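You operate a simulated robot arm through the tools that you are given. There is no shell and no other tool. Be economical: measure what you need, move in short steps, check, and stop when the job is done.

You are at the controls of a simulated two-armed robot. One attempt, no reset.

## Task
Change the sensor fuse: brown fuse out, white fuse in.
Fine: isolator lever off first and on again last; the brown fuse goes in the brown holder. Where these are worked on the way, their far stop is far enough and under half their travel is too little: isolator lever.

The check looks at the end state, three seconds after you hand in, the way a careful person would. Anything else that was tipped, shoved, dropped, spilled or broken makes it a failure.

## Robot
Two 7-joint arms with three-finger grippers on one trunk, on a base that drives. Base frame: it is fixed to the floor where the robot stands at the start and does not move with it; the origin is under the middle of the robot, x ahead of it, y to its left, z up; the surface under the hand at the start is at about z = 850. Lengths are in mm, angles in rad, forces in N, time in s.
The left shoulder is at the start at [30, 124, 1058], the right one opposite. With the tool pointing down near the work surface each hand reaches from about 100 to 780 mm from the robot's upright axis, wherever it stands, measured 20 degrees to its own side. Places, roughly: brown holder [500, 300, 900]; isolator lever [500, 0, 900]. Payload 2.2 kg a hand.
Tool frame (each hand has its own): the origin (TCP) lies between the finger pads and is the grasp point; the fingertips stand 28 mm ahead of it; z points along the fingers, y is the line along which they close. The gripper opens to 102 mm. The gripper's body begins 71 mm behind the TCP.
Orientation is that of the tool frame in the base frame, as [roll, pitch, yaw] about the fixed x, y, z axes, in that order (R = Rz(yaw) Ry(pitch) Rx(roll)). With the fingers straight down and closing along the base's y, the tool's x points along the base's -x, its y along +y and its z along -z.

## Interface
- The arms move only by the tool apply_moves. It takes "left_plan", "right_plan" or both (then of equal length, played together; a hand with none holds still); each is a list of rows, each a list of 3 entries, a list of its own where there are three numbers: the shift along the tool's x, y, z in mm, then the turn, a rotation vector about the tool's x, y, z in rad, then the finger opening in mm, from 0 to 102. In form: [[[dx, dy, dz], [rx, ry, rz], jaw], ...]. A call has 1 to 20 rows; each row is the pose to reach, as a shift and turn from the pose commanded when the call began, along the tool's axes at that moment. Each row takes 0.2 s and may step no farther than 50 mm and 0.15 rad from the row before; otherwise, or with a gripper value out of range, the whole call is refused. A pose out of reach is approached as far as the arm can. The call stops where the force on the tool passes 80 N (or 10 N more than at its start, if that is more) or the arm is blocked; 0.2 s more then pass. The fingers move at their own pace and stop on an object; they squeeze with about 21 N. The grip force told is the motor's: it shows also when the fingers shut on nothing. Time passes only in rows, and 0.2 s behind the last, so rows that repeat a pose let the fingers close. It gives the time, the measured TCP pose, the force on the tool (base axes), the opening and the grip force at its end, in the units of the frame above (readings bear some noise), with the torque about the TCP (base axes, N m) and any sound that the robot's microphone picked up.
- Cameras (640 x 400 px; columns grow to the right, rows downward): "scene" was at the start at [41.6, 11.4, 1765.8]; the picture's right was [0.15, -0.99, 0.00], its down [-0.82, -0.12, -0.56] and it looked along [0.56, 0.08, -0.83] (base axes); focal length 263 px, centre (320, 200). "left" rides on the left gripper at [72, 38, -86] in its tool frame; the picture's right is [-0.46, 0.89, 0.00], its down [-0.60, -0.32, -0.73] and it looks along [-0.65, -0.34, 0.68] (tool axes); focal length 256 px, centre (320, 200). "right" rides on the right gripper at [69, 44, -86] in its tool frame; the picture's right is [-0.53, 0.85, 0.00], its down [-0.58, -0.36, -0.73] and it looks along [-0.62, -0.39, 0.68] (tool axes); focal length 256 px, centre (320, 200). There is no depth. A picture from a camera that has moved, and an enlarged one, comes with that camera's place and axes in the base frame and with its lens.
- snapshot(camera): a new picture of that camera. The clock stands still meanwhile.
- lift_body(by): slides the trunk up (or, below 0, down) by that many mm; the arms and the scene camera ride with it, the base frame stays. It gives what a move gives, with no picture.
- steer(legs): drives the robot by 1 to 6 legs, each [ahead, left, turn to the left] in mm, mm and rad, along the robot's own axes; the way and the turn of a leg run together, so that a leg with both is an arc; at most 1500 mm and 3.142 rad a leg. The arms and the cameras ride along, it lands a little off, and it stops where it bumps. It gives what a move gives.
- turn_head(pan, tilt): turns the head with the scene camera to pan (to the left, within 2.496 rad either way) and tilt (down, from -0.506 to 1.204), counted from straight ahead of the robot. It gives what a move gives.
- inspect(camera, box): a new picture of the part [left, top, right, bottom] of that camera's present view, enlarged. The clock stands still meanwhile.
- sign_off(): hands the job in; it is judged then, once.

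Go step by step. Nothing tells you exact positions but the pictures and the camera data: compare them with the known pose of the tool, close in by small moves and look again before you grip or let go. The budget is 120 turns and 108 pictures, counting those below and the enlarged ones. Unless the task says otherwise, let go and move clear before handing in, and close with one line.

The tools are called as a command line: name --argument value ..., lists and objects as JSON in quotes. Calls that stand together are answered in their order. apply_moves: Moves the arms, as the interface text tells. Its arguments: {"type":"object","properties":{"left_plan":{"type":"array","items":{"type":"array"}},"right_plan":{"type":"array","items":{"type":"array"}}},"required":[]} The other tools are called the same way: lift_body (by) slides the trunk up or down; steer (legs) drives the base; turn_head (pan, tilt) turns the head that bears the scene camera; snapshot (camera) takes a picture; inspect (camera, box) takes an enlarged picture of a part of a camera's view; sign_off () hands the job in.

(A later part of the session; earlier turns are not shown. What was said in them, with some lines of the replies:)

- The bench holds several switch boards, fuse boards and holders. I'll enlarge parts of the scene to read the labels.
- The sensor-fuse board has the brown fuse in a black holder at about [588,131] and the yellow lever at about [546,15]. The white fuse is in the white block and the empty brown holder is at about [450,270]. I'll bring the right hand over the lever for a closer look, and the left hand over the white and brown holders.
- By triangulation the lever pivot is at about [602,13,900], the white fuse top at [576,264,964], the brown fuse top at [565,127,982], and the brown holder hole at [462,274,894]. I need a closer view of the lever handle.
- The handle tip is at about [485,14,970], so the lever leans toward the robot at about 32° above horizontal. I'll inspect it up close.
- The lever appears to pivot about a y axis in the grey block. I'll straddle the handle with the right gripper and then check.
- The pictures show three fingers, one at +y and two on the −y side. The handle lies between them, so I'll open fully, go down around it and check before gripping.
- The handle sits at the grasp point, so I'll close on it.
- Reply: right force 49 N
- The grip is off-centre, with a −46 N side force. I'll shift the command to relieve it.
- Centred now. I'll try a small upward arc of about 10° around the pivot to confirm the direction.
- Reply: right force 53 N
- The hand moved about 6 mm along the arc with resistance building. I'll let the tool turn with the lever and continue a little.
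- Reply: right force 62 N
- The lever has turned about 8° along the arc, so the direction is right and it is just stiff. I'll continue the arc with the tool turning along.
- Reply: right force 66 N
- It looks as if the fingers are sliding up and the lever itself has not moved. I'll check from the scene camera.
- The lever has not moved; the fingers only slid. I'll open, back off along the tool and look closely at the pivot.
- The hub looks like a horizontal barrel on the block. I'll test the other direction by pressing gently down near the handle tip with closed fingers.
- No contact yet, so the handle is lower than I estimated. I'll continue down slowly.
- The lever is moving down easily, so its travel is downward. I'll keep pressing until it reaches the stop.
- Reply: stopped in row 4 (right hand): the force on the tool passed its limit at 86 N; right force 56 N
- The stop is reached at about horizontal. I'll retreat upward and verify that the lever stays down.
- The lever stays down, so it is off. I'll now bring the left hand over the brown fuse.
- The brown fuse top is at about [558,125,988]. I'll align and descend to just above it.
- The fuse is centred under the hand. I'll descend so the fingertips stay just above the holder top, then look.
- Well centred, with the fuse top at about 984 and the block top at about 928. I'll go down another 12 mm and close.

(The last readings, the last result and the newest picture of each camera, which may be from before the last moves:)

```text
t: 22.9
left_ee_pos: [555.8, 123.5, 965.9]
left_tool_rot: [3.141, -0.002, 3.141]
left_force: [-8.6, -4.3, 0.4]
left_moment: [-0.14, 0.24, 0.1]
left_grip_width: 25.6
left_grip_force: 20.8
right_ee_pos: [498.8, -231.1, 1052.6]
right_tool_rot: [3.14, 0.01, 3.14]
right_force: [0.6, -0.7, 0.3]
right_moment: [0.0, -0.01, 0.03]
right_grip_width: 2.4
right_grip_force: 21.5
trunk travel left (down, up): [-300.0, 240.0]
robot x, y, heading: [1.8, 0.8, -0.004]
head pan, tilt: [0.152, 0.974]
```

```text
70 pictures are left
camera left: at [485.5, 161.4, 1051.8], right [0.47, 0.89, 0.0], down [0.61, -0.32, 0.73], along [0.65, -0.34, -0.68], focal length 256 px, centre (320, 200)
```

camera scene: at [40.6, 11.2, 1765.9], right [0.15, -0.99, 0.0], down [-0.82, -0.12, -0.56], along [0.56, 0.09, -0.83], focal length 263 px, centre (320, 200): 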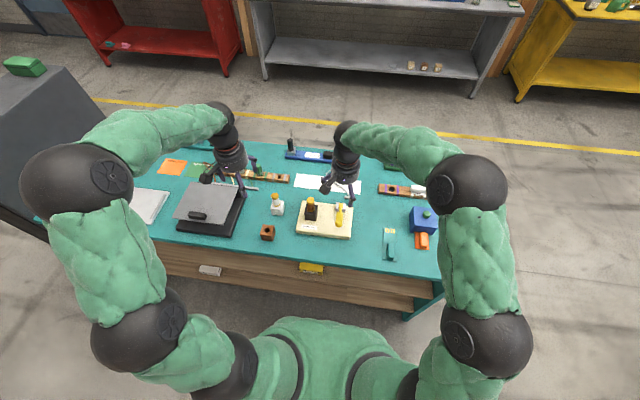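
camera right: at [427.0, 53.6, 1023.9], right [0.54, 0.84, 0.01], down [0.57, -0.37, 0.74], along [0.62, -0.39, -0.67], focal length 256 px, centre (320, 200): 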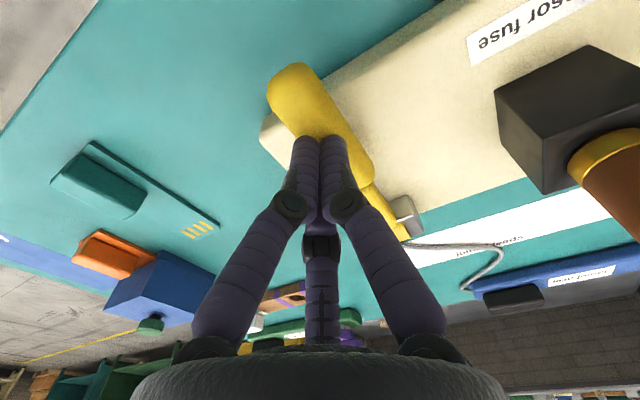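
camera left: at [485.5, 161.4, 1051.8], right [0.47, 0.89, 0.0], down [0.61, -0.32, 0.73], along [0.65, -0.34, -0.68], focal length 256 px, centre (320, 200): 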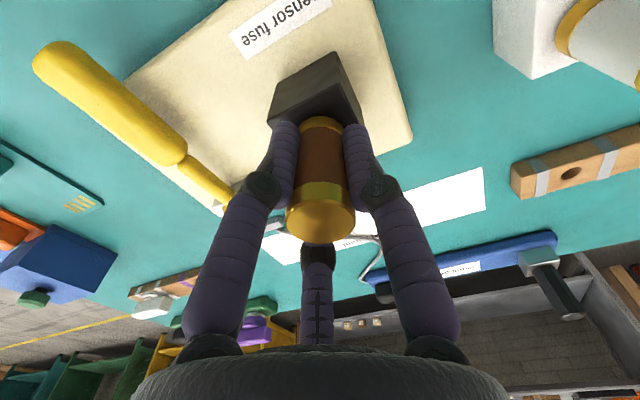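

Gripped at 25.6 mm with small side forces; the seated TCP is [556,123.5,966]. I'll pull straight up.

apply_moves --left_plan '[[[2, 0, 0], [0, 0, 0], 10], [[2, 0, -8], [0, 0, 0], 10], [[2, 0, -20], [0, 0, 0], 10], [[2, 0, -40], [0, 0, 0], 10], [[2, 0, -65], [0, 0, 0], 10], [[2, 0, -90], [0, 0, 0], 10]]'

snapshot --camera "left"

inspect --camera "scene" --box '[230, 160, 370, 255]'

```text
t: 24.3
left_ee_pos: [556.9, 124.1, 1056.1]
left_tool_rot: [3.142, 0.001, -3.141]
left_force: [0.4, 0.3, -0.6]
left_moment: [-0.02, 0.01, 0.0]
left_grip_width: 25.2
left_grip_force: 20.5
right_ee_pos: [498.9, -230.6, 1053.0]
right_tool_rot: [3.139, 0.011, 3.138]
right_force: [-1.0, 0.5, 0.5]
right_moment: [0.03, -0.04, 0.0]
right_grip_width: 1.9
right_grip_force: 20.9
trunk travel left (down, up): [-300.0, 240.0]
robot x, y, heading: [-0.6, 4.1, -0.002]
head pan, tilt: [0.152, 0.974]
```

```text
69 pictures are left
camera left: at [485.1, 162.5, 1142.7], right [0.47, 0.89, 0.0], down [0.6, -0.32, 0.73], along [0.65, -0.34, -0.68], focal length 256 px, centre (320, 200)
```

left: 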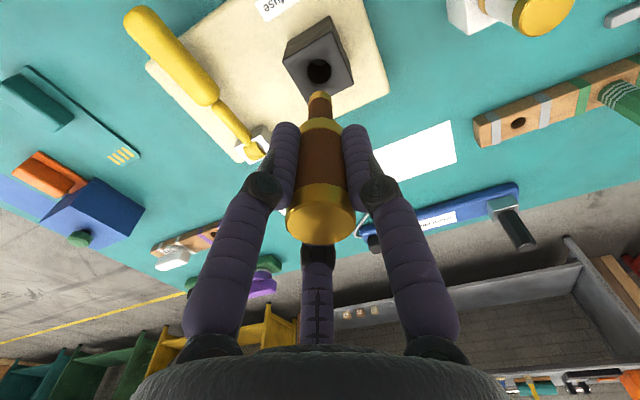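

```text
4.21 times, centred on (300, 208) of scene
camera zoom: at [40.7, 11.1, 1765.8], right [0.15, -0.99, 0.0], down [-0.82, -0.12, -0.56], along [0.56, 0.08, -0.83], focal length 1106 px, centre (404, 168)
```

zoom: 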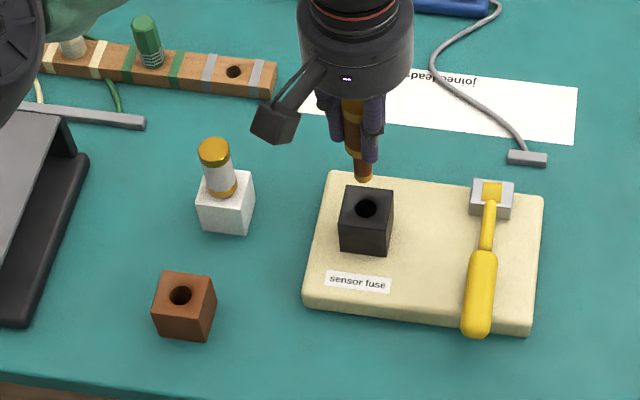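

The fuse is out, with a long narrow pin below its shoulder. The black hole is at [557,124.5,924], which agrees from both cameras. Next I'll hover over the brown holder at about [462,276].

apply_moves --left_plan '[[[20, 30, 0], [0, 0, 0], 10], [[40, 60, 0], [0, 0, 0], 10], [[60, 90, 0], [0, 0, 0], 10], [[80, 125, 0], [0, 0, 0], 10], [[95, 151, 0], [0, 0, 0], 10], [[95, 151, 0], [0, 0, 0], 10]]'

snapshot --camera "left"

inspect --camera "scene" --box '[220, 190, 320, 260]'

```text
t: 25.7
left_ee_pos: [463.2, 276.5, 1058.2]
left_tool_rot: [3.14, -0.001, -3.141]
left_force: [0.2, 0.3, -0.6]
left_moment: [0.01, 0.01, 0.01]
left_grip_width: 24.9
left_grip_force: 20.9
right_ee_pos: [499.7, -230.4, 1052.5]
right_tool_rot: [3.141, 0.007, 3.141]
right_force: [-0.3, -0.2, -0.1]
right_moment: [0.0, 0.02, 0.01]
right_grip_width: 2.2
right_grip_force: 20.9
trunk travel left (down, up): [-300.0, 240.0]
robot x, y, heading: [0.7, 5.2, 0.004]
head pan, tilt: [0.152, 0.974]
```

```text
67 pictures are left
camera left: at [390.9, 313.8, 1143.0], right [0.47, 0.89, 0.0], down [0.6, -0.32, 0.73], along [0.65, -0.34, -0.68], focal length 256 px, centre (320, 200)
```

left: 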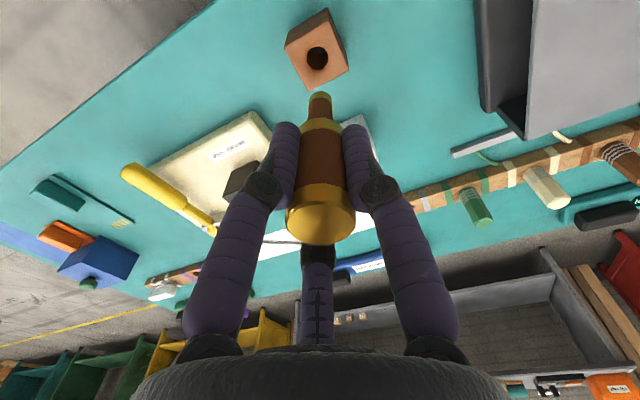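

```text
5.71 times, centred on (270, 225) of scene
camera zoom: at [41.7, 10.9, 1765.8], right [0.15, -0.99, 0.0], down [-0.82, -0.12, -0.56], along [0.56, 0.08, -0.83], focal length 1502 px, centre (606, 57)
```

zoom: 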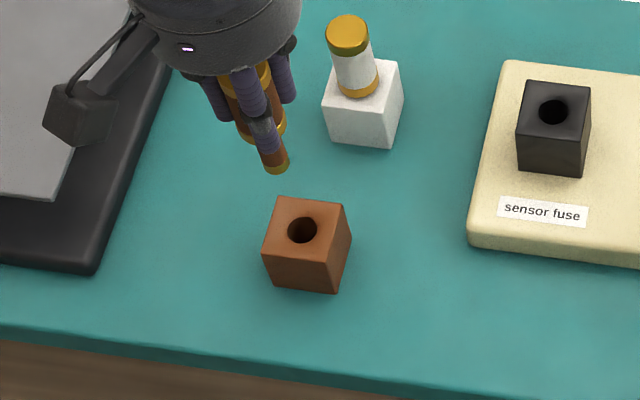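

The brown hole is at about [463,275,894.6]. I'll descend until the pin is just above the hole and check.

apply_moves --left_plan '[[[0, -1, 25], [0, 0, 0], 10], [[0, -1, 50], [0, 0, 0], 10], [[0, -1, 68], [0, 0, 0], 10], [[0, -1, 68], [0, 0, 0], 10]]'

snapshot --camera "left"

inspect --camera "scene" --box '[220, 190, 320, 260]'

```text
t: 26.7
left_ee_pos: [462.6, 273.6, 989.2]
left_tool_rot: [3.14, 0.0, -3.141]
left_force: [-0.1, 0.3, 0.4]
left_moment: [-0.02, 0.01, -0.02]
left_grip_width: 25.2
left_grip_force: 21.2
right_ee_pos: [499.0, -231.5, 1052.9]
right_tool_rot: [3.139, 0.008, 3.139]
right_force: [-0.3, 0.2, -0.5]
right_moment: [0.02, -0.02, -0.01]
right_grip_width: 2.2
right_grip_force: 21.1
trunk travel left (down, up): [-300.0, 240.0]
robot x, y, heading: [1.0, -1.5, 0.002]
head pan, tilt: [0.152, 0.974]
```

```text
65 pictures are left
camera left: at [390.9, 311.9, 1074.3], right [0.47, 0.89, 0.0], down [0.6, -0.32, 0.73], along [0.65, -0.34, -0.68], focal length 256 px, centre (320, 200)
```

left: 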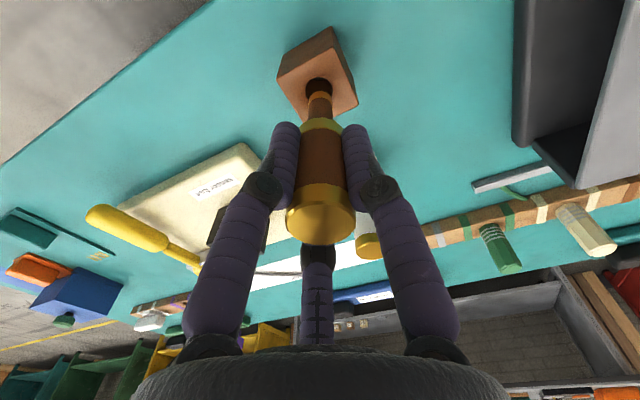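

```text
5.71 times, centred on (270, 225) of scene
camera zoom: at [40.9, 11.1, 1765.8], right [0.15, -0.99, 0.0], down [-0.82, -0.12, -0.56], along [0.56, 0.08, -0.83], focal length 1502 px, centre (606, 57)
```

zoom: 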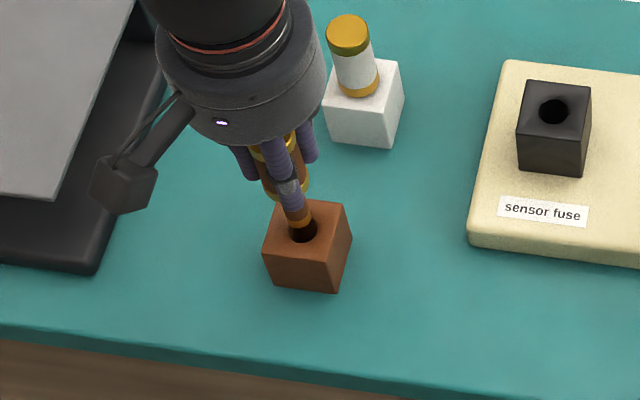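

The pin is lined up with the hole. I'll lower slowly to seat it at about z = 937.

apply_moves --left_plan '[[[0, 0, 8], [0, 0, 0], 10], [[0, 0, 16], [0, 0, 0], 10], [[0, 0, 24], [0, 0, 0], 10], [[0, 0, 32], [0, 0, 0], 10], [[0, 0, 40], [0, 0, 0], 10], [[0, 0, 47], [0, 0, 0], 10]]'

snapshot --camera "left"

inspect --camera "scene" --box '[220, 190, 320, 260]'

```text
t: 28.1
left_ee_pos: [462.1, 274.5, 942.6]
left_tool_rot: [3.141, -0.001, -3.141]
left_force: [-0.6, -1.4, 0.3]
left_moment: [-0.07, 0.06, -0.03]
left_grip_width: 25.2
left_grip_force: 20.8
right_ee_pos: [497.9, -231.8, 1052.3]
right_tool_rot: [3.139, 0.009, 3.14]
right_force: [0.3, 1.1, -0.6]
right_moment: [-0.01, -0.03, -0.02]
right_grip_width: 2.4
right_grip_force: 21.2
trunk travel left (down, up): [-300.0, 240.0]
robot x, y, heading: [-1.5, -1.8, 0.004]
head pan, tilt: [0.152, 0.974]
```

```text
63 pictures are left
camera left: at [391.0, 312.1, 1027.7], right [0.46, 0.89, 0.0], down [0.6, -0.32, 0.73], along [0.65, -0.34, -0.68], focal length 256 px, centre (320, 200)
```

left: 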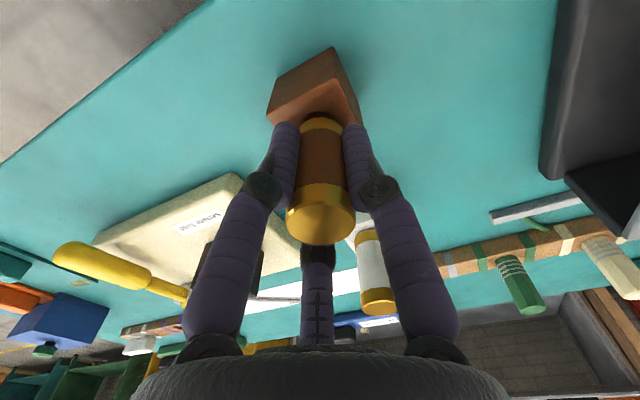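

```text
5.71 times, centred on (270, 225) of scene
camera zoom: at [41.1, 10.9, 1765.8], right [0.15, -0.99, 0.0], down [-0.82, -0.12, -0.56], along [0.56, 0.08, -0.83], focal length 1502 px, centre (606, 57)
```

zoom: 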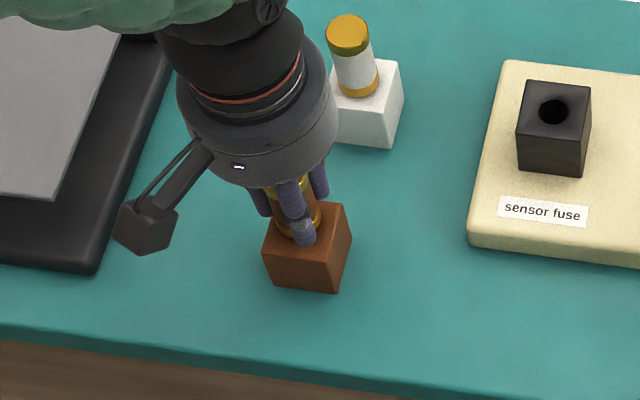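

Nearly seated. I'll lower in 2 mm steps until contact shows.

apply_moves --left_plan '[[[0, 0, 2], [0, 0, 0], 10], [[0, 0, 4], [0, 0, 0], 10], [[0, 0, 6], [0, 0, 0], 10], [[0, 0, 6], [0, 0, 0], 10]]'

```text
t: 29.1
left_ee_pos: [461.2, 273.5, 936.9]
left_tool_rot: [-3.141, 0.0, 3.14]
left_force: [0.1, 0.5, 0.4]
left_moment: [0.01, -0.01, 0.0]
left_grip_width: 25.2
left_grip_force: 20.3
right_ee_pos: [498.8, -231.1, 1052.9]
right_tool_rot: [-3.141, 0.008, 3.139]
right_force: [0.3, 0.8, 0.1]
right_moment: [-0.01, 0.01, -0.02]
right_grip_width: 2.4
right_grip_force: 21.1
trunk travel left (down, up): [-300.0, 240.0]
robot x, y, heading: [1.3, -0.7, 0.004]
head pan, tilt: [0.152, 0.974]
```

apply_moves --left_plan '[[[0, 0, 2], [0, 0, 0], 10], [[0, 0, 4], [0, 0, 0], 10], [[0, 0, 5], [0, 0, 0], 10], [[0, 0, 5], [0, 0, 0], 10]]'

snapshot --camera "left"

```text
t: 30.1
left_ee_pos: [462.5, 274.1, 932.0]
left_tool_rot: [3.139, 0.002, -3.141]
left_force: [-0.8, -0.6, 18.1]
left_moment: [0.03, 0.01, -0.01]
left_grip_width: 25.2
left_grip_force: 20.9
right_ee_pos: [497.6, -231.9, 1053.1]
right_tool_rot: [3.138, 0.009, 3.14]
right_force: [0.5, 0.0, 0.5]
right_moment: [-0.01, 0.01, -0.01]
right_grip_width: 2.1
right_grip_force: 21.0
trunk travel left (down, up): [-300.0, 240.0]
robot x, y, heading: [-4.4, -0.4, -0.001]
head pan, tilt: [0.152, 0.974]
```

```text
61 pictures are left
camera left: at [390.0, 311.5, 1017.6], right [0.47, 0.89, 0.0], down [0.6, -0.32, 0.73], along [0.65, -0.34, -0.68], focal length 256 px, centre (320, 200)
```

left: 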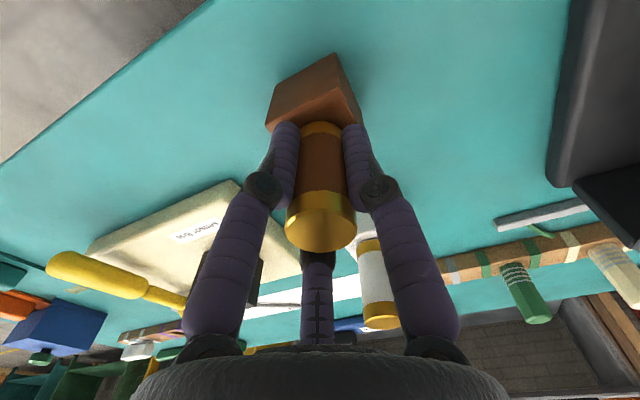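

Seated with firm contact (18 N). I'll open and retreat straight up, then go toward the white fuse.

apply_moves --left_plan '[[[0, 0, -2], [0, 0, 0], 30], [[0, 0, -2], [0, 0, 0], 60], [[0, 0, -2], [0, 0, 0], 102], [[0, 0, -30], [0, 0, 0], 102], [[0, 0, -70], [0, 0, 0], 102], [[0, 0, -110], [0, 0, 0], 102], [[-30, -5, -130], [0, 0, 0], 102], [[-70, -8, -130], [0, 0, 0], 102], [[-110, -12, -130], [0, 0, 0], 102], [[-110, -12, -130], [0, 0, 0], 102]]'

snapshot --camera "left"

inspect --camera "scene" --box '[220, 180, 340, 260]'

```text
t: 32.3
left_ee_pos: [572.8, 259.9, 1061.3]
left_tool_rot: [3.141, 0.001, 3.141]
left_force: [0.3, 0.1, 0.5]
left_moment: [-0.03, 0.0, -0.01]
left_grip_width: 101.8
left_grip_force: 0.0
right_ee_pos: [498.2, -230.9, 1052.7]
right_tool_rot: [3.14, 0.011, 3.14]
right_force: [0.3, -0.2, 0.7]
right_moment: [-0.03, -0.01, 0.01]
right_grip_width: 2.4
right_grip_force: 21.1
trunk travel left (down, up): [-300.0, 240.0]
robot x, y, heading: [2.9, 1.4, 0.001]
head pan, tilt: [0.152, 0.974]
```

```text
60 pictures are left
camera left: at [501.5, 298.8, 1146.5], right [0.47, 0.89, 0.0], down [0.6, -0.32, 0.73], along [0.65, -0.34, -0.68], focal length 256 px, centre (320, 200)
```

left: 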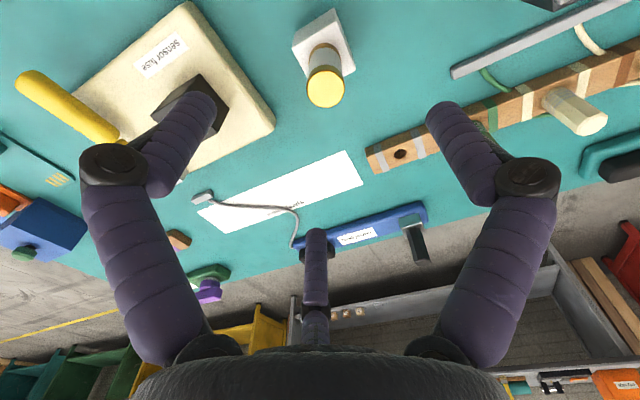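

```text
5.00 times, centred on (280, 220) of scene
camera zoom: at [39.8, 11.4, 1765.9], right [0.15, -0.99, 0.0], down [-0.82, -0.12, -0.56], along [0.56, 0.08, -0.83], focal length 1314 px, centre (520, 100)
```

zoom: 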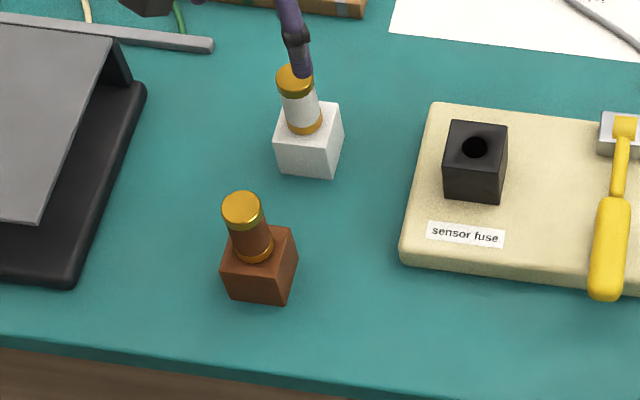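

The brown fuse is seated upright. The white fuse top is at about [577.5,265,955]. I'll align over it and go down.

apply_moves --left_plan '[[[-2, 2, 25], [0, 0, 0], 102], [[-4, 4.5, 50], [0, 0, 0], 102], [[-4, 4.5, 90], [0, 0, 0], 102], [[-4, 4.5, 112], [0, 0, 0], 102], [[-4, 4.5, 112], [0, 0, 0], 102]]'

snapshot --camera "left"

```text
t: 33.5
left_ee_pos: [576.6, 266.5, 948.8]
left_tool_rot: [3.14, 0.001, 3.141]
left_force: [-0.9, -0.3, 0.3]
left_moment: [0.01, 0.0, 0.01]
left_grip_width: 102.1
left_grip_force: 0.1
right_ee_pos: [499.2, -230.1, 1052.1]
right_tool_rot: [3.141, 0.008, 3.139]
right_force: [0.0, 0.1, 1.0]
right_moment: [0.01, -0.01, 0.03]
right_grip_width: 2.0
right_grip_force: 20.8
trunk travel left (down, up): [-300.0, 240.0]
robot x, y, heading: [0.4, 2.2, -0.001]
head pan, tilt: [0.152, 0.974]
```

```text
58 pictures are left
camera left: at [504.5, 304.7, 1034.7], right [0.47, 0.89, 0.0], down [0.6, -0.32, 0.73], along [0.65, -0.34, -0.68], focal length 256 px, centre (320, 200)
```

left: 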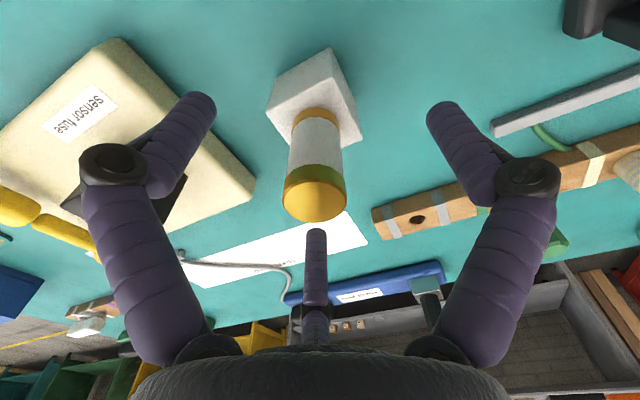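

Centred within about 1 mm. I'll lower 12 mm and grip.

apply_moves --left_plan '[[[0.5, -1, 12], [0, 0, 0], 102], [[0.5, -1, 12], [0, 0, 0], 60], [[0.5, -1, 12], [0, 0, 0], 25], [[0.5, -1, 12], [0, 0, 0], 10], [[0.5, -1, 12], [0, 0, 0], 10]]'

snapshot --camera "left"

```text
t: 34.7
left_ee_pos: [577.4, 265.2, 938.2]
left_tool_rot: [3.141, 0.0, -3.14]
left_force: [-0.9, -0.3, 0.2]
left_moment: [-0.03, 0.02, -0.01]
left_grip_width: 24.9
left_grip_force: 21.0
right_ee_pos: [497.4, -230.3, 1052.2]
right_tool_rot: [3.14, 0.008, 3.139]
right_force: [0.5, 0.5, -0.7]
right_moment: [-0.01, 0.0, -0.01]
right_grip_width: 2.1
right_grip_force: 20.9
trunk travel left (down, up): [-300.0, 240.0]
robot x, y, heading: [-0.4, -2.1, 0.001]
head pan, tilt: [0.152, 0.974]
```

```text
57 pictures are left
camera left: at [504.4, 303.4, 1022.5], right [0.47, 0.89, 0.0], down [0.6, -0.32, 0.73], along [0.65, -0.34, -0.68], focal length 256 px, centre (320, 200)
```

left: 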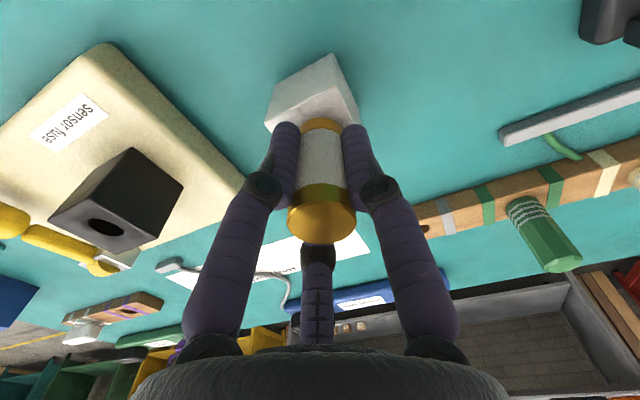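

Gripped cleanly. I'll lift straight up and then carry it over the black holder at [557,124.5].

apply_moves --left_plan '[[[0, 0, -10], [0, 0, 0], 10], [[0, 0, -30], [0, 0, 0], 10], [[0, 0, -60], [0, 0, 0], 10], [[0, 0, -100], [0, 0, 0], 10], [[0, 0, -120], [0, 0, 0], 10], [[5, -40, -120], [0, 0, 0], 10], [[10, -80, -120], [0, 0, 0], 10], [[15, -115, -120], [0, 0, 0], 10], [[19, -140, -120], [0, 0, 0], 10], [[19, -140, -120], [0, 0, 0], 10]]'

snapshot --camera "left"

inspect --camera "scene" --box '[230, 160, 370, 255]'

```text
t: 36.9
left_ee_pos: [557.4, 125.4, 1056.9]
left_tool_rot: [-3.141, 0.001, -3.142]
left_force: [-0.3, 0.3, -0.5]
left_moment: [0.05, 0.02, 0.03]
left_grip_width: 24.9
left_grip_force: 20.9
right_ee_pos: [498.5, -230.5, 1052.3]
right_tool_rot: [3.139, 0.008, 3.139]
right_force: [0.4, -0.8, -0.5]
right_moment: [-0.04, -0.03, 0.0]
right_grip_width: 2.3
right_grip_force: 20.7
trunk travel left (down, up): [-300.0, 240.0]
robot x, y, heading: [0.9, -2.5, 0.002]
head pan, tilt: [0.152, 0.974]
```

```text
56 pictures are left
camera left: at [484.9, 164.2, 1142.4], right [0.46, 0.89, 0.0], down [0.6, -0.32, 0.73], along [0.65, -0.34, -0.68], focal length 256 px, centre (320, 200)
```

left: 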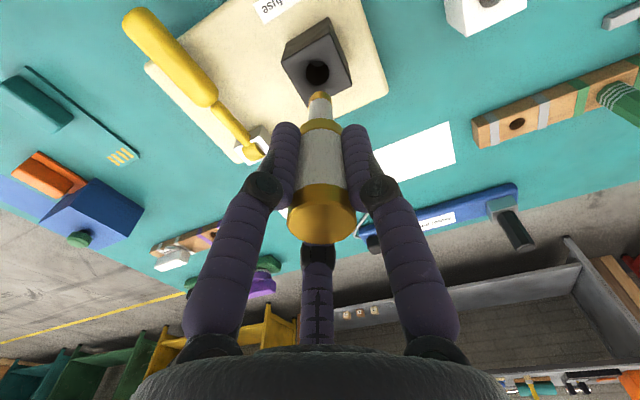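

```text
4.21 times, centred on (300, 208) of scene
camera zoom: at [41.4, 11.5, 1765.8], right [0.15, -0.99, 0.0], down [-0.82, -0.12, -0.56], along [0.56, 0.08, -0.83], focal length 1106 px, centre (404, 168)
```

zoom: 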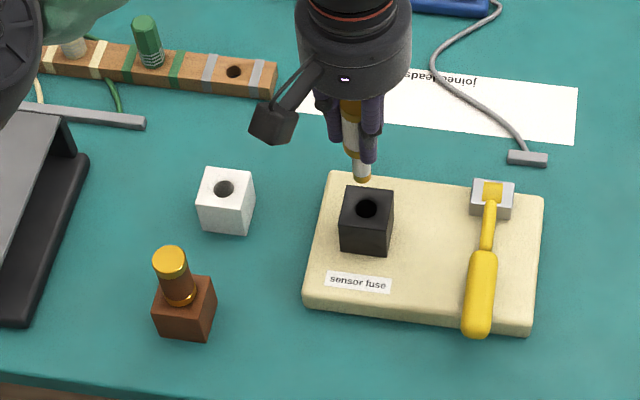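

By comparison with the pull-out views, the hand is about 1.5 mm too far in +y. I'll correct that and descend to just above the hole.

apply_moves --left_plan '[[[0, -1.6, 12], [0, 0, 0], 10], [[0, -1.6, 25], [0, 0, 0], 10], [[0, -1.6, 39], [0, 0, 0], 10], [[0, -1.6, 39], [0, 0, 0], 10]]'

inspect --camera "left" --box '[220, 0, 420, 150]'

inspect --camera "scene" --box '[270, 180, 350, 240]'

```text
t: 37.9
left_ee_pos: [557.1, 124.0, 1018.6]
left_tool_rot: [-3.141, -0.001, 3.141]
left_force: [-0.4, 0.6, -0.3]
left_moment: [-0.04, 0.0, 0.02]
left_grip_width: 25.2
left_grip_force: 21.1
right_ee_pos: [498.2, -231.7, 1054.3]
right_tool_rot: [3.141, 0.011, 3.139]
right_force: [-0.4, -0.1, 0.0]
right_moment: [-0.02, -0.03, 0.04]
right_grip_width: 2.3
right_grip_force: 21.2
trunk travel left (down, up): [-300.0, 240.0]
robot x, y, heading: [3.0, -2.3, 0.006]
head pan, tilt: [0.152, 0.974]
```

```text
2.67 times, centred on (320, 75) of left
camera zoom: at [485.3, 162.7, 1102.8], right [0.46, 0.89, 0.0], down [0.6, -0.32, 0.73], along [0.65, -0.34, -0.68], focal length 683 px, centre (320, 533)
```

zoom: 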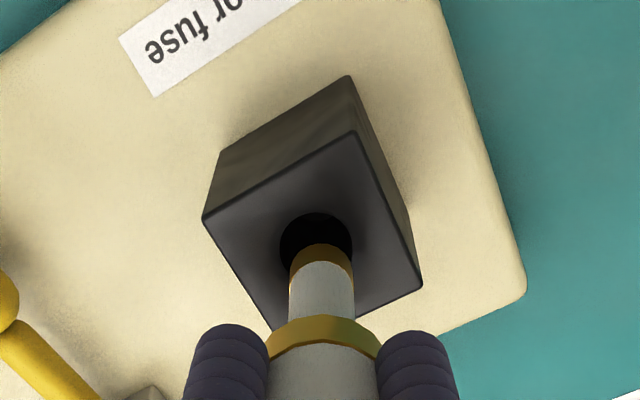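

```text
6.67 times, centred on (310, 210) of scene
camera zoom: at [40.9, 11.0, 1765.8], right [0.15, -0.99, 0.0], down [-0.82, -0.12, -0.56], along [0.56, 0.08, -0.83], focal length 1752 px, centre (387, 133)
```

zoom: 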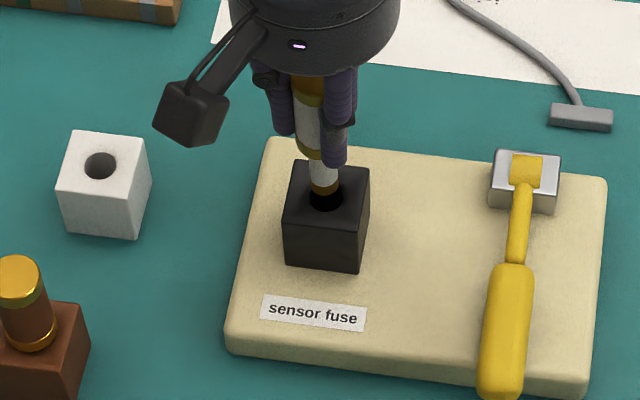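

Aligned to within about 1 mm, and the hole has about 2 mm of clearance. I'll nudge slightly and insert.

apply_moves --left_plan '[[[0.4, -0.8, 8], [0, 0, 0], 10], [[0.4, -0.8, 16], [0, 0, 0], 10], [[0.4, -0.8, 24], [0, 0, 0], 10], [[0.4, -0.8, 32], [0, 0, 0], 10], [[0.4, -0.8, 40], [0, 0, 0], 10], [[0.4, -0.8, 46], [0, 0, 0], 10]]'

snapshot --camera "left"

```text
t: 39.3
left_ee_pos: [558.0, 124.2, 972.6]
left_tool_rot: [3.141, 0.002, 3.141]
left_force: [-0.2, 0.2, 0.2]
left_moment: [0.03, 0.0, -0.02]
left_grip_width: 25.2
left_grip_force: 21.0
right_ee_pos: [498.9, -231.1, 1052.1]
right_tool_rot: [3.139, 0.01, 3.141]
right_force: [0.1, -0.1, 0.0]
right_moment: [0.0, 0.0, -0.01]
right_grip_width: 2.2
right_grip_force: 21.2
trunk travel left (down, up): [-300.0, 240.0]
robot x, y, heading: [1.7, 1.4, -0.0]
head pan, tilt: [0.152, 0.974]
```

```text
52 pictures are left
camera left: at [485.6, 161.5, 1058.0], right [0.47, 0.89, 0.0], down [0.6, -0.32, 0.73], along [0.65, -0.34, -0.68], focal length 256 px, centre (320, 200)
```

left: 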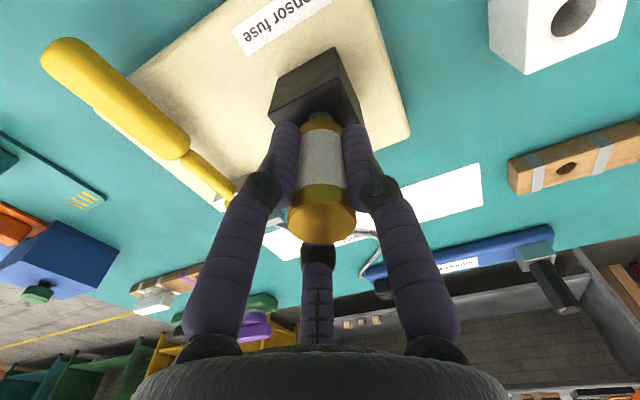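

It is going in freely. I'll continue down gently to the shoulder.

apply_moves --left_plan '[[[0, 0, 3], [0, 0, 0], 10], [[0, 0, 6], [0, 0, 0], 10], [[0, 0, 8], [0, 0, 0], 10], [[0, 0, 8], [0, 0, 0], 10]]'

```text
t: 40.3
left_ee_pos: [555.9, 122.4, 965.7]
left_tool_rot: [-3.141, 0.006, -3.141]
left_force: [-0.3, -1.6, 18.0]
left_moment: [-0.08, 0.01, -0.07]
left_grip_width: 25.2
left_grip_force: 21.0
right_ee_pos: [498.2, -230.4, 1053.3]
right_tool_rot: [3.139, 0.011, 3.139]
right_force: [0.1, 0.5, 0.1]
right_moment: [0.02, 0.02, -0.02]
right_grip_width: 2.4
right_grip_force: 20.7
trunk travel left (down, up): [-300.0, 240.0]
robot x, y, heading: [1.4, 0.7, 0.002]
head pan, tilt: [0.152, 0.974]
```

Seated at the same height as the original fuse, with 18 N. I'll release, retreat, and move the left hand clear.

apply_moves --left_plan '[[[0, 0, -1.5], [0, 0, 0], 30], [[0, 0, -1.5], [0, 0, 0], 60], [[0, 0, -1.5], [0, 0, 0], 102], [[0, 0, -30], [0, 0, 0], 102], [[0, 0, -70], [0, 0, 0], 102], [[0, 0, -110], [0, 0, 0], 102], [[0, 0, -150], [0, 0, 0], 102], [[10, 40, -170], [0, 0, 0], 102], [[20, 85, -170], [0, 0, 0], 102], [[30, 130, -170], [0, 0, 0], 102], [[40, 175, -170], [0, 0, 0], 102], [[50, 200, -170], [0, 0, 0], 102], [[50, 200, -170], [0, 0, 0], 102]]'

inspect --camera "scene" --box '[230, 160, 370, 255]'

snapshot --camera "left"

```text
t: 43.1
left_ee_pos: [506.0, 323.0, 1135.0]
left_tool_rot: [3.141, 0.0, 3.141]
left_force: [1.0, -0.1, 0.1]
left_moment: [0.01, 0.02, 0.01]
left_grip_width: 102.1
left_grip_force: 0.0
right_ee_pos: [498.4, -231.5, 1052.1]
right_tool_rot: [3.14, 0.008, 3.139]
right_force: [0.1, 0.0, 0.5]
right_moment: [0.02, 0.01, 0.01]
right_grip_width: 2.1
right_grip_force: 20.8
trunk travel left (down, up): [-300.0, 240.0]
robot x, y, heading: [-2.0, -2.4, -0.004]
head pan, tilt: [0.152, 0.974]
```

```text
4.21 times, centred on (300, 208) of scene
camera zoom: at [41.6, 11.0, 1765.8], right [0.15, -0.99, 0.0], down [-0.82, -0.12, -0.56], along [0.56, 0.08, -0.83], focal length 1106 px, centre (404, 168)
```

zoom: 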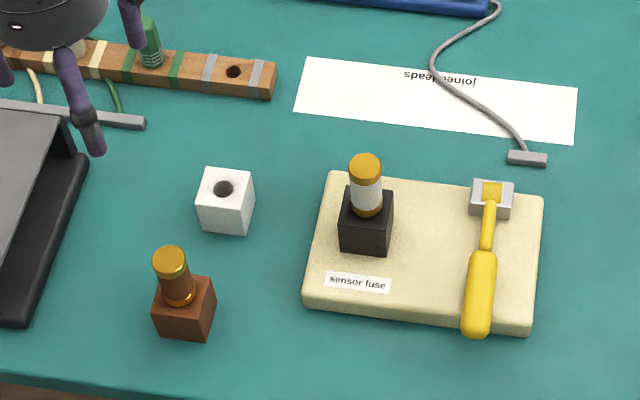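

```text
50 pictures are left
camera left: at [434.9, 361.5, 1219.9], right [0.47, 0.89, 0.0], down [0.6, -0.32, 0.73], along [0.65, -0.34, -0.68], focal length 256 px, centre (320, 200)
```

left: 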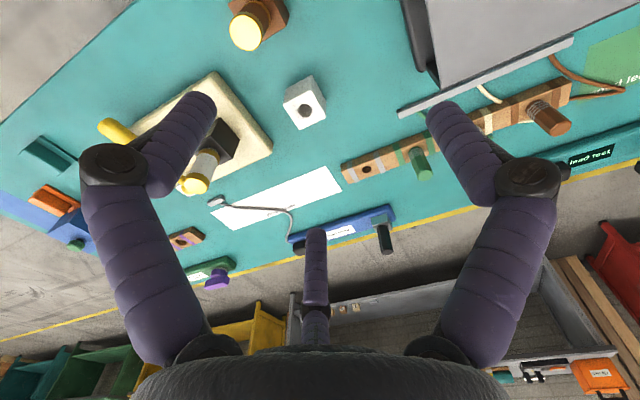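

Both fuses are seated. Now I'll bring the right hand back over the lever handle to lift it to on.

apply_moves --right_plan '[[[0, 45, 0], [0, 0, 0], 102], [[0, 90, 0], [0, 0, 0], 102], [[-2, 135, 0], [0, 0, 0], 102], [[-4, 180, 15], [0, 0, 0], 102], [[-6.6, 215, 40], [0, 0, 0], 102], [[-6.6, 239, 72], [0, 0, 0], 102], [[-6.6, 239, 72], [0, 0, 0], 102]]'

snapshot --camera "right"

```text
t: 44.7
left_ee_pos: [505.4, 323.1, 1135.0]
left_tool_rot: [-3.142, 0.001, 3.14]
left_force: [0.8, -0.9, -0.3]
left_moment: [0.02, -0.04, 0.03]
left_grip_width: 102.1
left_grip_force: 0.0
right_ee_pos: [504.9, 8.3, 982.0]
right_tool_rot: [3.141, 0.009, 3.141]
right_force: [0.0, -0.1, -0.2]
right_moment: [0.01, -0.01, 0.0]
right_grip_width: 101.7
right_grip_force: 0.1
trunk travel left (down, up): [-300.0, 240.0]
robot x, y, heading: [4.9, -2.2, -0.003]
head pan, tilt: [0.152, 0.974]
```

```text
49 pictures are left
camera right: at [436.1, 51.7, 1067.6], right [0.54, 0.84, 0.01], down [0.57, -0.37, 0.74], along [0.62, -0.39, -0.68], focal length 256 px, centre (320, 200)
```

right: 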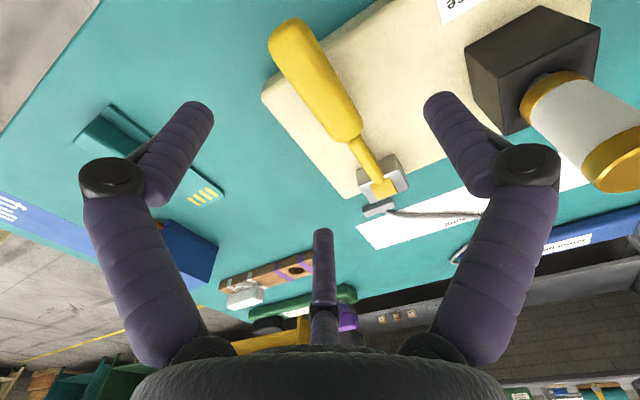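

apply_moves --right_plan '[[[0, 0, 25], [0, 0, 0], 102], [[0, 0, 45], [0, 0, 0], 102], [[0, 0, 55], [0, 0, 0], 102], [[0, 0, 55], [0, 0, 0], 102]]'

snapshot --camera "right"

inspect --camera "scene" --box '[290, 170, 390, 245]'

```text
t: 45.7
left_ee_pos: [506.8, 323.9, 1134.7]
left_tool_rot: [3.142, -0.002, -3.141]
left_force: [-1.7, -0.6, -0.7]
left_moment: [0.01, 0.0, -0.01]
left_grip_width: 102.0
left_grip_force: 0.1
right_ee_pos: [505.5, 7.5, 927.4]
right_tool_rot: [3.14, 0.01, 3.139]
right_force: [0.2, 0.4, 0.9]
right_moment: [0.02, 0.0, 0.03]
right_grip_width: 101.7
right_grip_force: 0.1
trunk travel left (down, up): [-300.0, 240.0]
robot x, y, heading: [4.4, -1.5, -0.001]
head pan, tilt: [0.152, 0.974]
```

```text
48 pictures are left
camera right: at [436.4, 52.2, 1012.2], right [0.54, 0.84, 0.01], down [0.57, -0.37, 0.74], along [0.62, -0.39, -0.68], focal length 256 px, centre (320, 200)
```

right: 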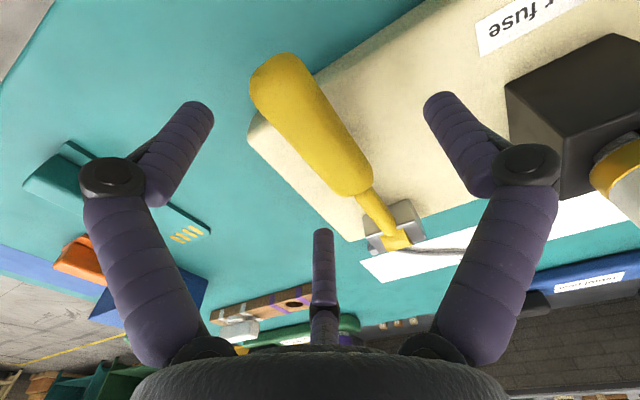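

```text
5.33 times, centred on (340, 208) of scene
camera zoom: at [41.0, 11.3, 1765.8], right [0.15, -0.99, 0.0], down [-0.82, -0.12, -0.56], along [0.56, 0.08, -0.83], focal length 1401 px, centre (213, 160)
```

zoom: 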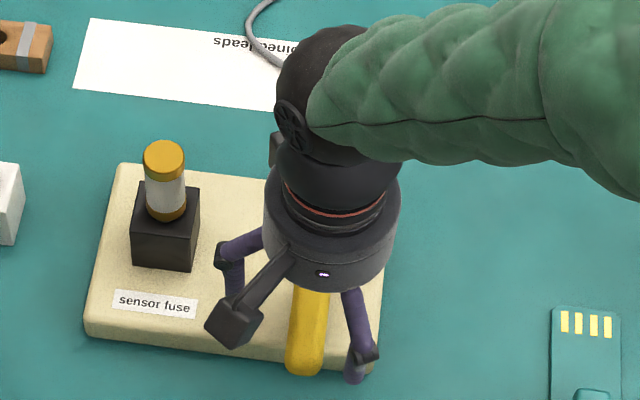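

apply_moves --right_plan '[[[0, 0, 5], [0, 0, 0], 102], [[0, 0, 10], [0, 0, 0], 80], [[0, 0, 10], [0, 0, 0], 50], [[0, 0, 10], [0, 0, 0], 25], [[0, 0, 10], [0, 0, 0], 10], [[0, 0, 10], [0, 0, 0], 10]]'

snapshot --camera "right"

```text
t: 47.1
left_ee_pos: [506.1, 321.8, 1136.4]
left_tool_rot: [3.141, 0.0, -3.141]
left_force: [0.5, -0.3, 1.1]
left_moment: [0.01, 0.02, -0.04]
left_grip_width: 101.9
left_grip_force: 0.0
right_ee_pos: [505.9, 7.7, 917.1]
right_tool_rot: [3.139, 0.007, 3.139]
right_force: [-6.1, -7.3, 0.0]
right_moment: [-0.1, 0.27, 0.09]
right_grip_width: 38.3
right_grip_force: 44.5
trunk travel left (down, up): [-300.0, 240.0]
robot x, y, heading: [-1.0, -0.3, 0.001]
head pan, tilt: [0.152, 0.974]
```

```text
46 pictures are left
camera right: at [436.3, 50.9, 1002.5], right [0.54, 0.84, 0.01], down [0.57, -0.37, 0.73], along [0.62, -0.39, -0.68], focal length 256 px, centre (320, 200)
```

right: 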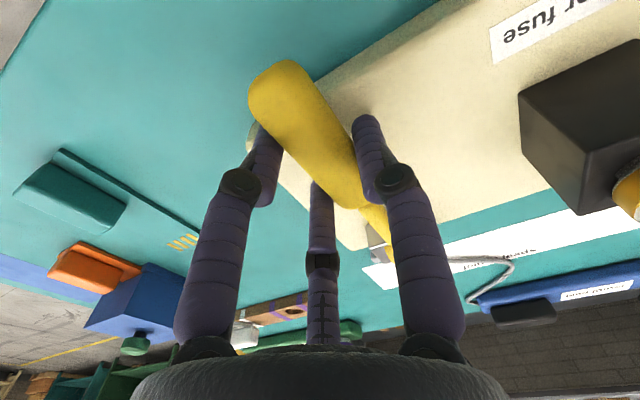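

Gripped. I'll swing the tool rigidly about the pivot to lift the lever.

apply_moves --right_plan '[[[-1.6, 0, -7], [0, 0.075, 0], 10], [[-3.6, 0, -14.1], [0, 0.15, 0], 10], [[-6.2, 0, -21], [0, 0.225, 0], 10], [[-9.3, 0, -27.6], [0, 0.3, 0], 10]]'

snapshot --camera "right"

```text
t: 48.1
left_ee_pos: [506.8, 321.9, 1135.4]
left_tool_rot: [3.141, -0.001, 3.14]
left_force: [-0.5, -1.1, -0.2]
left_moment: [0.01, -0.01, 0.02]
left_grip_width: 102.2
left_grip_force: 0.3
right_ee_pos: [515.9, 8.1, 945.3]
right_tool_rot: [3.137, -0.291, 3.14]
right_force: [-2.8, -16.6, 0.8]
right_moment: [-0.49, -0.09, 0.52]
right_grip_width: 38.3
right_grip_force: 45.3
trunk travel left (down, up): [-300.0, 240.0]
robot x, y, heading: [3.1, 1.6, -0.001]
head pan, tilt: [0.152, 0.974]
```

```text
45 pictures are left
camera right: at [474.9, 50.7, 1047.9], right [0.51, 0.84, -0.15], down [0.76, -0.37, 0.53], along [0.4, -0.39, -0.83], focal length 256 px, centre (320, 200)
```

right: 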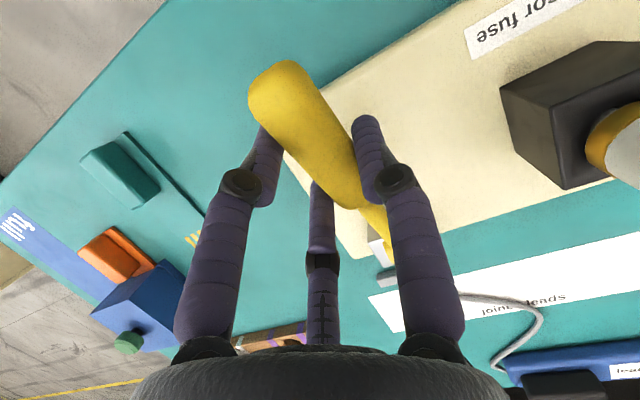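

The lever is following with low force. I'll repeat the same tool-frame arc toward the upper stop.

apply_moves --right_plan '[[[-0.8, 0, -3.6], [0, 0.038, 0], 10], [[-1.6, 0, -7], [0, 0.075, 0], 10], [[-2.6, 0, -10.6], [0, 0.112, 0], 10], [[-3.6, 0, -14.1], [0, 0.15, 0], 10], [[-4.9, 0, -17.5], [0, 0.187, 0], 10]]'

snapshot --camera "right"

```text
t: 49.3
left_ee_pos: [506.8, 322.5, 1134.9]
left_tool_rot: [3.138, 0.0, 3.14]
left_force: [-0.2, 0.6, -0.1]
left_moment: [0.0, 0.02, 0.02]
left_grip_width: 102.1
left_grip_force: 0.0
right_ee_pos: [525.4, 7.6, 960.7]
right_tool_rot: [3.136, -0.475, 3.14]
right_force: [4.1, -15.8, 8.3]
right_moment: [-0.35, -0.88, 0.31]
right_grip_width: 37.8
right_grip_force: 44.7
trunk travel left (down, up): [-300.0, 240.0]
robot x, y, heading: [-2.3, -0.0, 0.004]
head pan, tilt: [0.152, 0.974]
```

```text
44 pictures are left
camera right: at [504.9, 50.4, 1069.4], right [0.48, 0.84, -0.24], down [0.85, -0.37, 0.38], along [0.24, -0.39, -0.89], focal length 256 px, centre (320, 200)
```

right: 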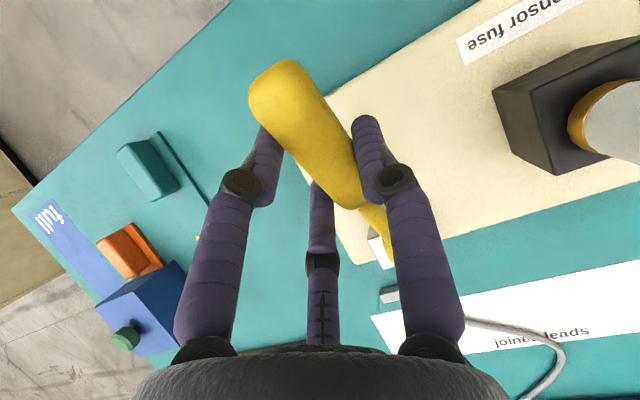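

apply_moves --right_plan '[[[-0.8, 0, -3.6], [0, 0.038, 0], 10], [[-1.6, 0, -7], [0, 0.075, 0], 10], [[-2.6, 0, -10.6], [0, 0.112, 0], 10], [[-3.6, 0, -14.1], [0, 0.15, 0], 10]]'

snapshot --camera "right"

inspect --camera "scene" --box '[290, 170, 390, 245]'

```text
t: 50.3
left_ee_pos: [508.4, 321.7, 1131.6]
left_tool_rot: [3.14, -0.001, -3.141]
left_force: [-0.2, -0.3, 0.0]
left_moment: [0.01, 0.0, 0.05]
left_grip_width: 102.0
left_grip_force: 0.0
right_ee_pos: [530.4, 8.2, 962.5]
right_tool_rot: [-3.139, -0.645, -3.141]
right_force: [-14.8, -12.9, -62.4]
right_moment: [-0.55, -1.05, 0.06]
right_grip_width: 38.7
right_grip_force: 45.2
trunk travel left (down, up): [-300.0, 240.0]
robot x, y, heading: [-0.6, -1.4, -0.003]
head pan, tilt: [0.152, 0.974]
```

```text
43 pictures are left
camera right: at [527.8, 51.3, 1072.2], right [0.43, 0.85, -0.32], down [0.9, -0.36, 0.24], along [0.09, -0.39, -0.92], focal length 256 px, centre (320, 200)
```

right: 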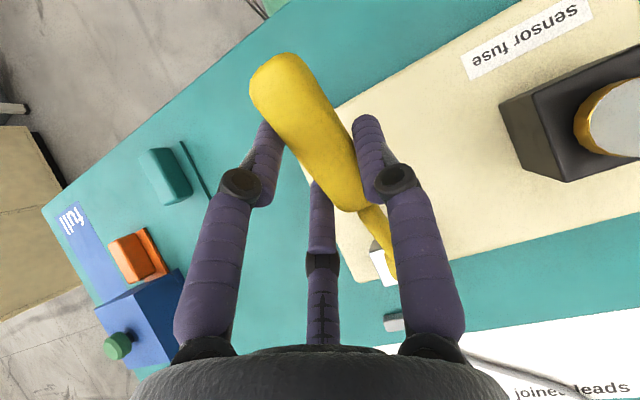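

```text
5.33 times, centred on (340, 208) of scene
camera zoom: at [44.6, 9.7, 1765.1], right [0.15, -0.99, 0.0], down [-0.82, -0.12, -0.56], along [0.55, 0.09, -0.83], focal length 1401 px, centre (213, 160)
```

zoom: 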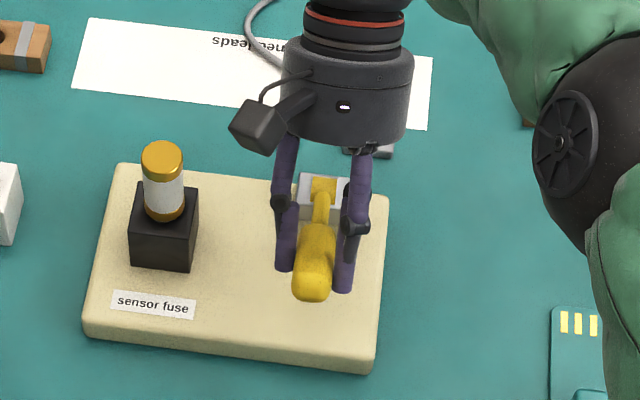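

The upper stop is reached (62 N), and the handle tip is back at its original picture position. I'll relax the load, open and retreat along the tool axis.

apply_moves --right_plan '[[[0.5, 0, 4], [0, -0.02, 0], 10], [[0.5, 0, 6], [0, -0.03, 0], 30], [[0.5, 0, 6], [0, -0.03, 0], 70], [[0.5, 0, 6], [0, -0.03, 0], 102], [[0.5, 0, 6], [0, -0.03, 0], 102], [[0.5, 0, -30], [0, -0.03, 0], 102], [[0.5, 0, -70], [0, -0.03, 0], 102], [[0.5, 0, -110], [0, -0.03, 0], 102]]'

inspect --camera "scene" --box '[290, 170, 390, 245]'

```text
t: 52.1
left_ee_pos: [508.2, 324.4, 1133.5]
left_tool_rot: [-3.141, 0.0, -3.141]
left_force: [0.5, 0.3, 0.3]
left_moment: [-0.01, 0.0, -0.01]
left_grip_width: 101.8
left_grip_force: 0.0
right_ee_pos: [598.7, 9.8, 1061.3]
right_tool_rot: [3.141, -0.598, -3.141]
right_force: [0.7, -0.6, 0.1]
right_moment: [-0.01, 0.01, 0.01]
right_grip_width: 102.0
right_grip_force: 0.1
trunk travel left (down, up): [-300.0, 240.0]
robot x, y, heading: [0.1, 0.8, -0.005]
head pan, tilt: [0.152, 0.974]
```

```text
5.33 times, centred on (340, 208) of scene
camera zoom: at [42.4, 12.0, 1765.7], right [0.15, -0.99, 0.0], down [-0.82, -0.12, -0.56], along [0.56, 0.08, -0.83], focal length 1401 px, centre (213, 160)
```

zoom: 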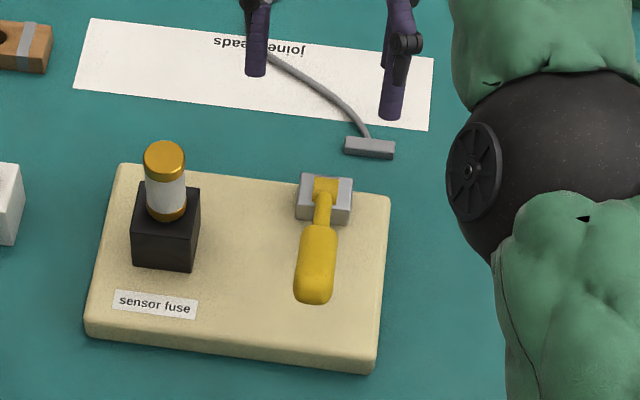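

The lever stands in its original on position. I'll raise the right hand clear and do a final check of the whole scene.

apply_moves --right_plan '[[[15, 0, -30], [0, -0.12, 0], 102], [[30, 0, -60], [0, -0.25, 0], 102], [[45, -20, -95], [0, -0.38, 0], 102], [[60, -45, -125], [0, -0.5, 0], 102], [[75, -75, -140], [0, -0.6, 0], 102], [[75, -75, -140], [0, -0.6, 0], 102]]'

snapshot --camera "scene"

inspect --camera "scene" --box '[230, 160, 370, 255]'

```text
t: 53.5
left_ee_pos: [507.2, 323.9, 1132.8]
left_tool_rot: [3.141, -0.002, -3.141]
left_force: [0.3, 0.1, -0.2]
left_moment: [-0.01, 0.03, 0.01]
left_grip_width: 102.1
left_grip_force: 0.1
right_ee_pos: [615.9, -66.5, 1216.2]
right_tool_rot: [3.139, 0.0, 3.141]
right_force: [0.8, 0.4, 0.4]
right_moment: [-0.01, 0.03, -0.01]
right_grip_width: 102.0
right_grip_force: 0.1
trunk travel left (down, up): [-300.0, 240.0]
robot x, y, heading: [-1.2, 0.0, -0.005]
head pan, tilt: [0.152, 0.974]
```

```text
40 pictures are left
camera scene: at [42.7, 12.5, 1765.7], right [0.15, -0.99, 0.0], down [-0.82, -0.13, -0.56], along [0.56, 0.08, -0.83], focal length 263 px, centre (320, 200)
```

scene: 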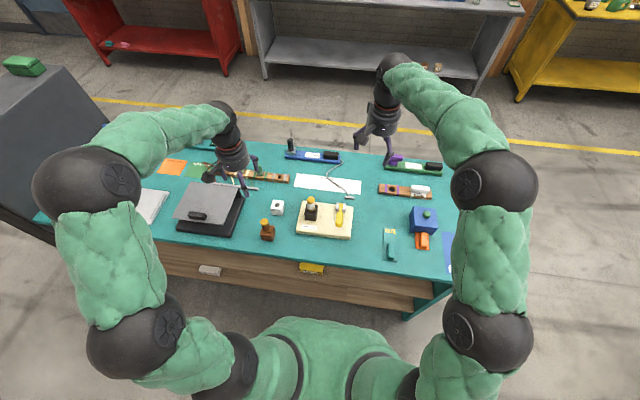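

```text
4.21 times, centred on (300, 208) of scene
camera zoom: at [42.7, 12.5, 1765.7], right [0.15, -0.99, 0.0], down [-0.82, -0.13, -0.56], along [0.56, 0.08, -0.83], focal length 1106 px, centre (404, 168)
```

zoom: 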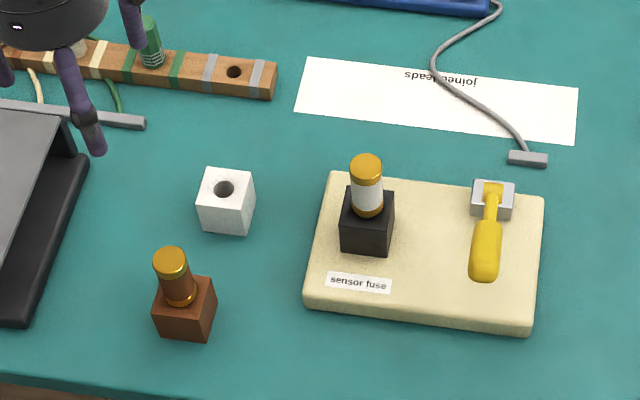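

The white fuse is in the sensor holder, the brown fuse is in the brown holder, the lever is back on, and nothing else appears to have moved. I'm handing in.

sign_off

```text
The job is handed in.
```

The sensor fuse is changed: I turned the isolator lever off first and back on last, the white fuse is in the sensor holder, and the brown fuse is in the brown holder.
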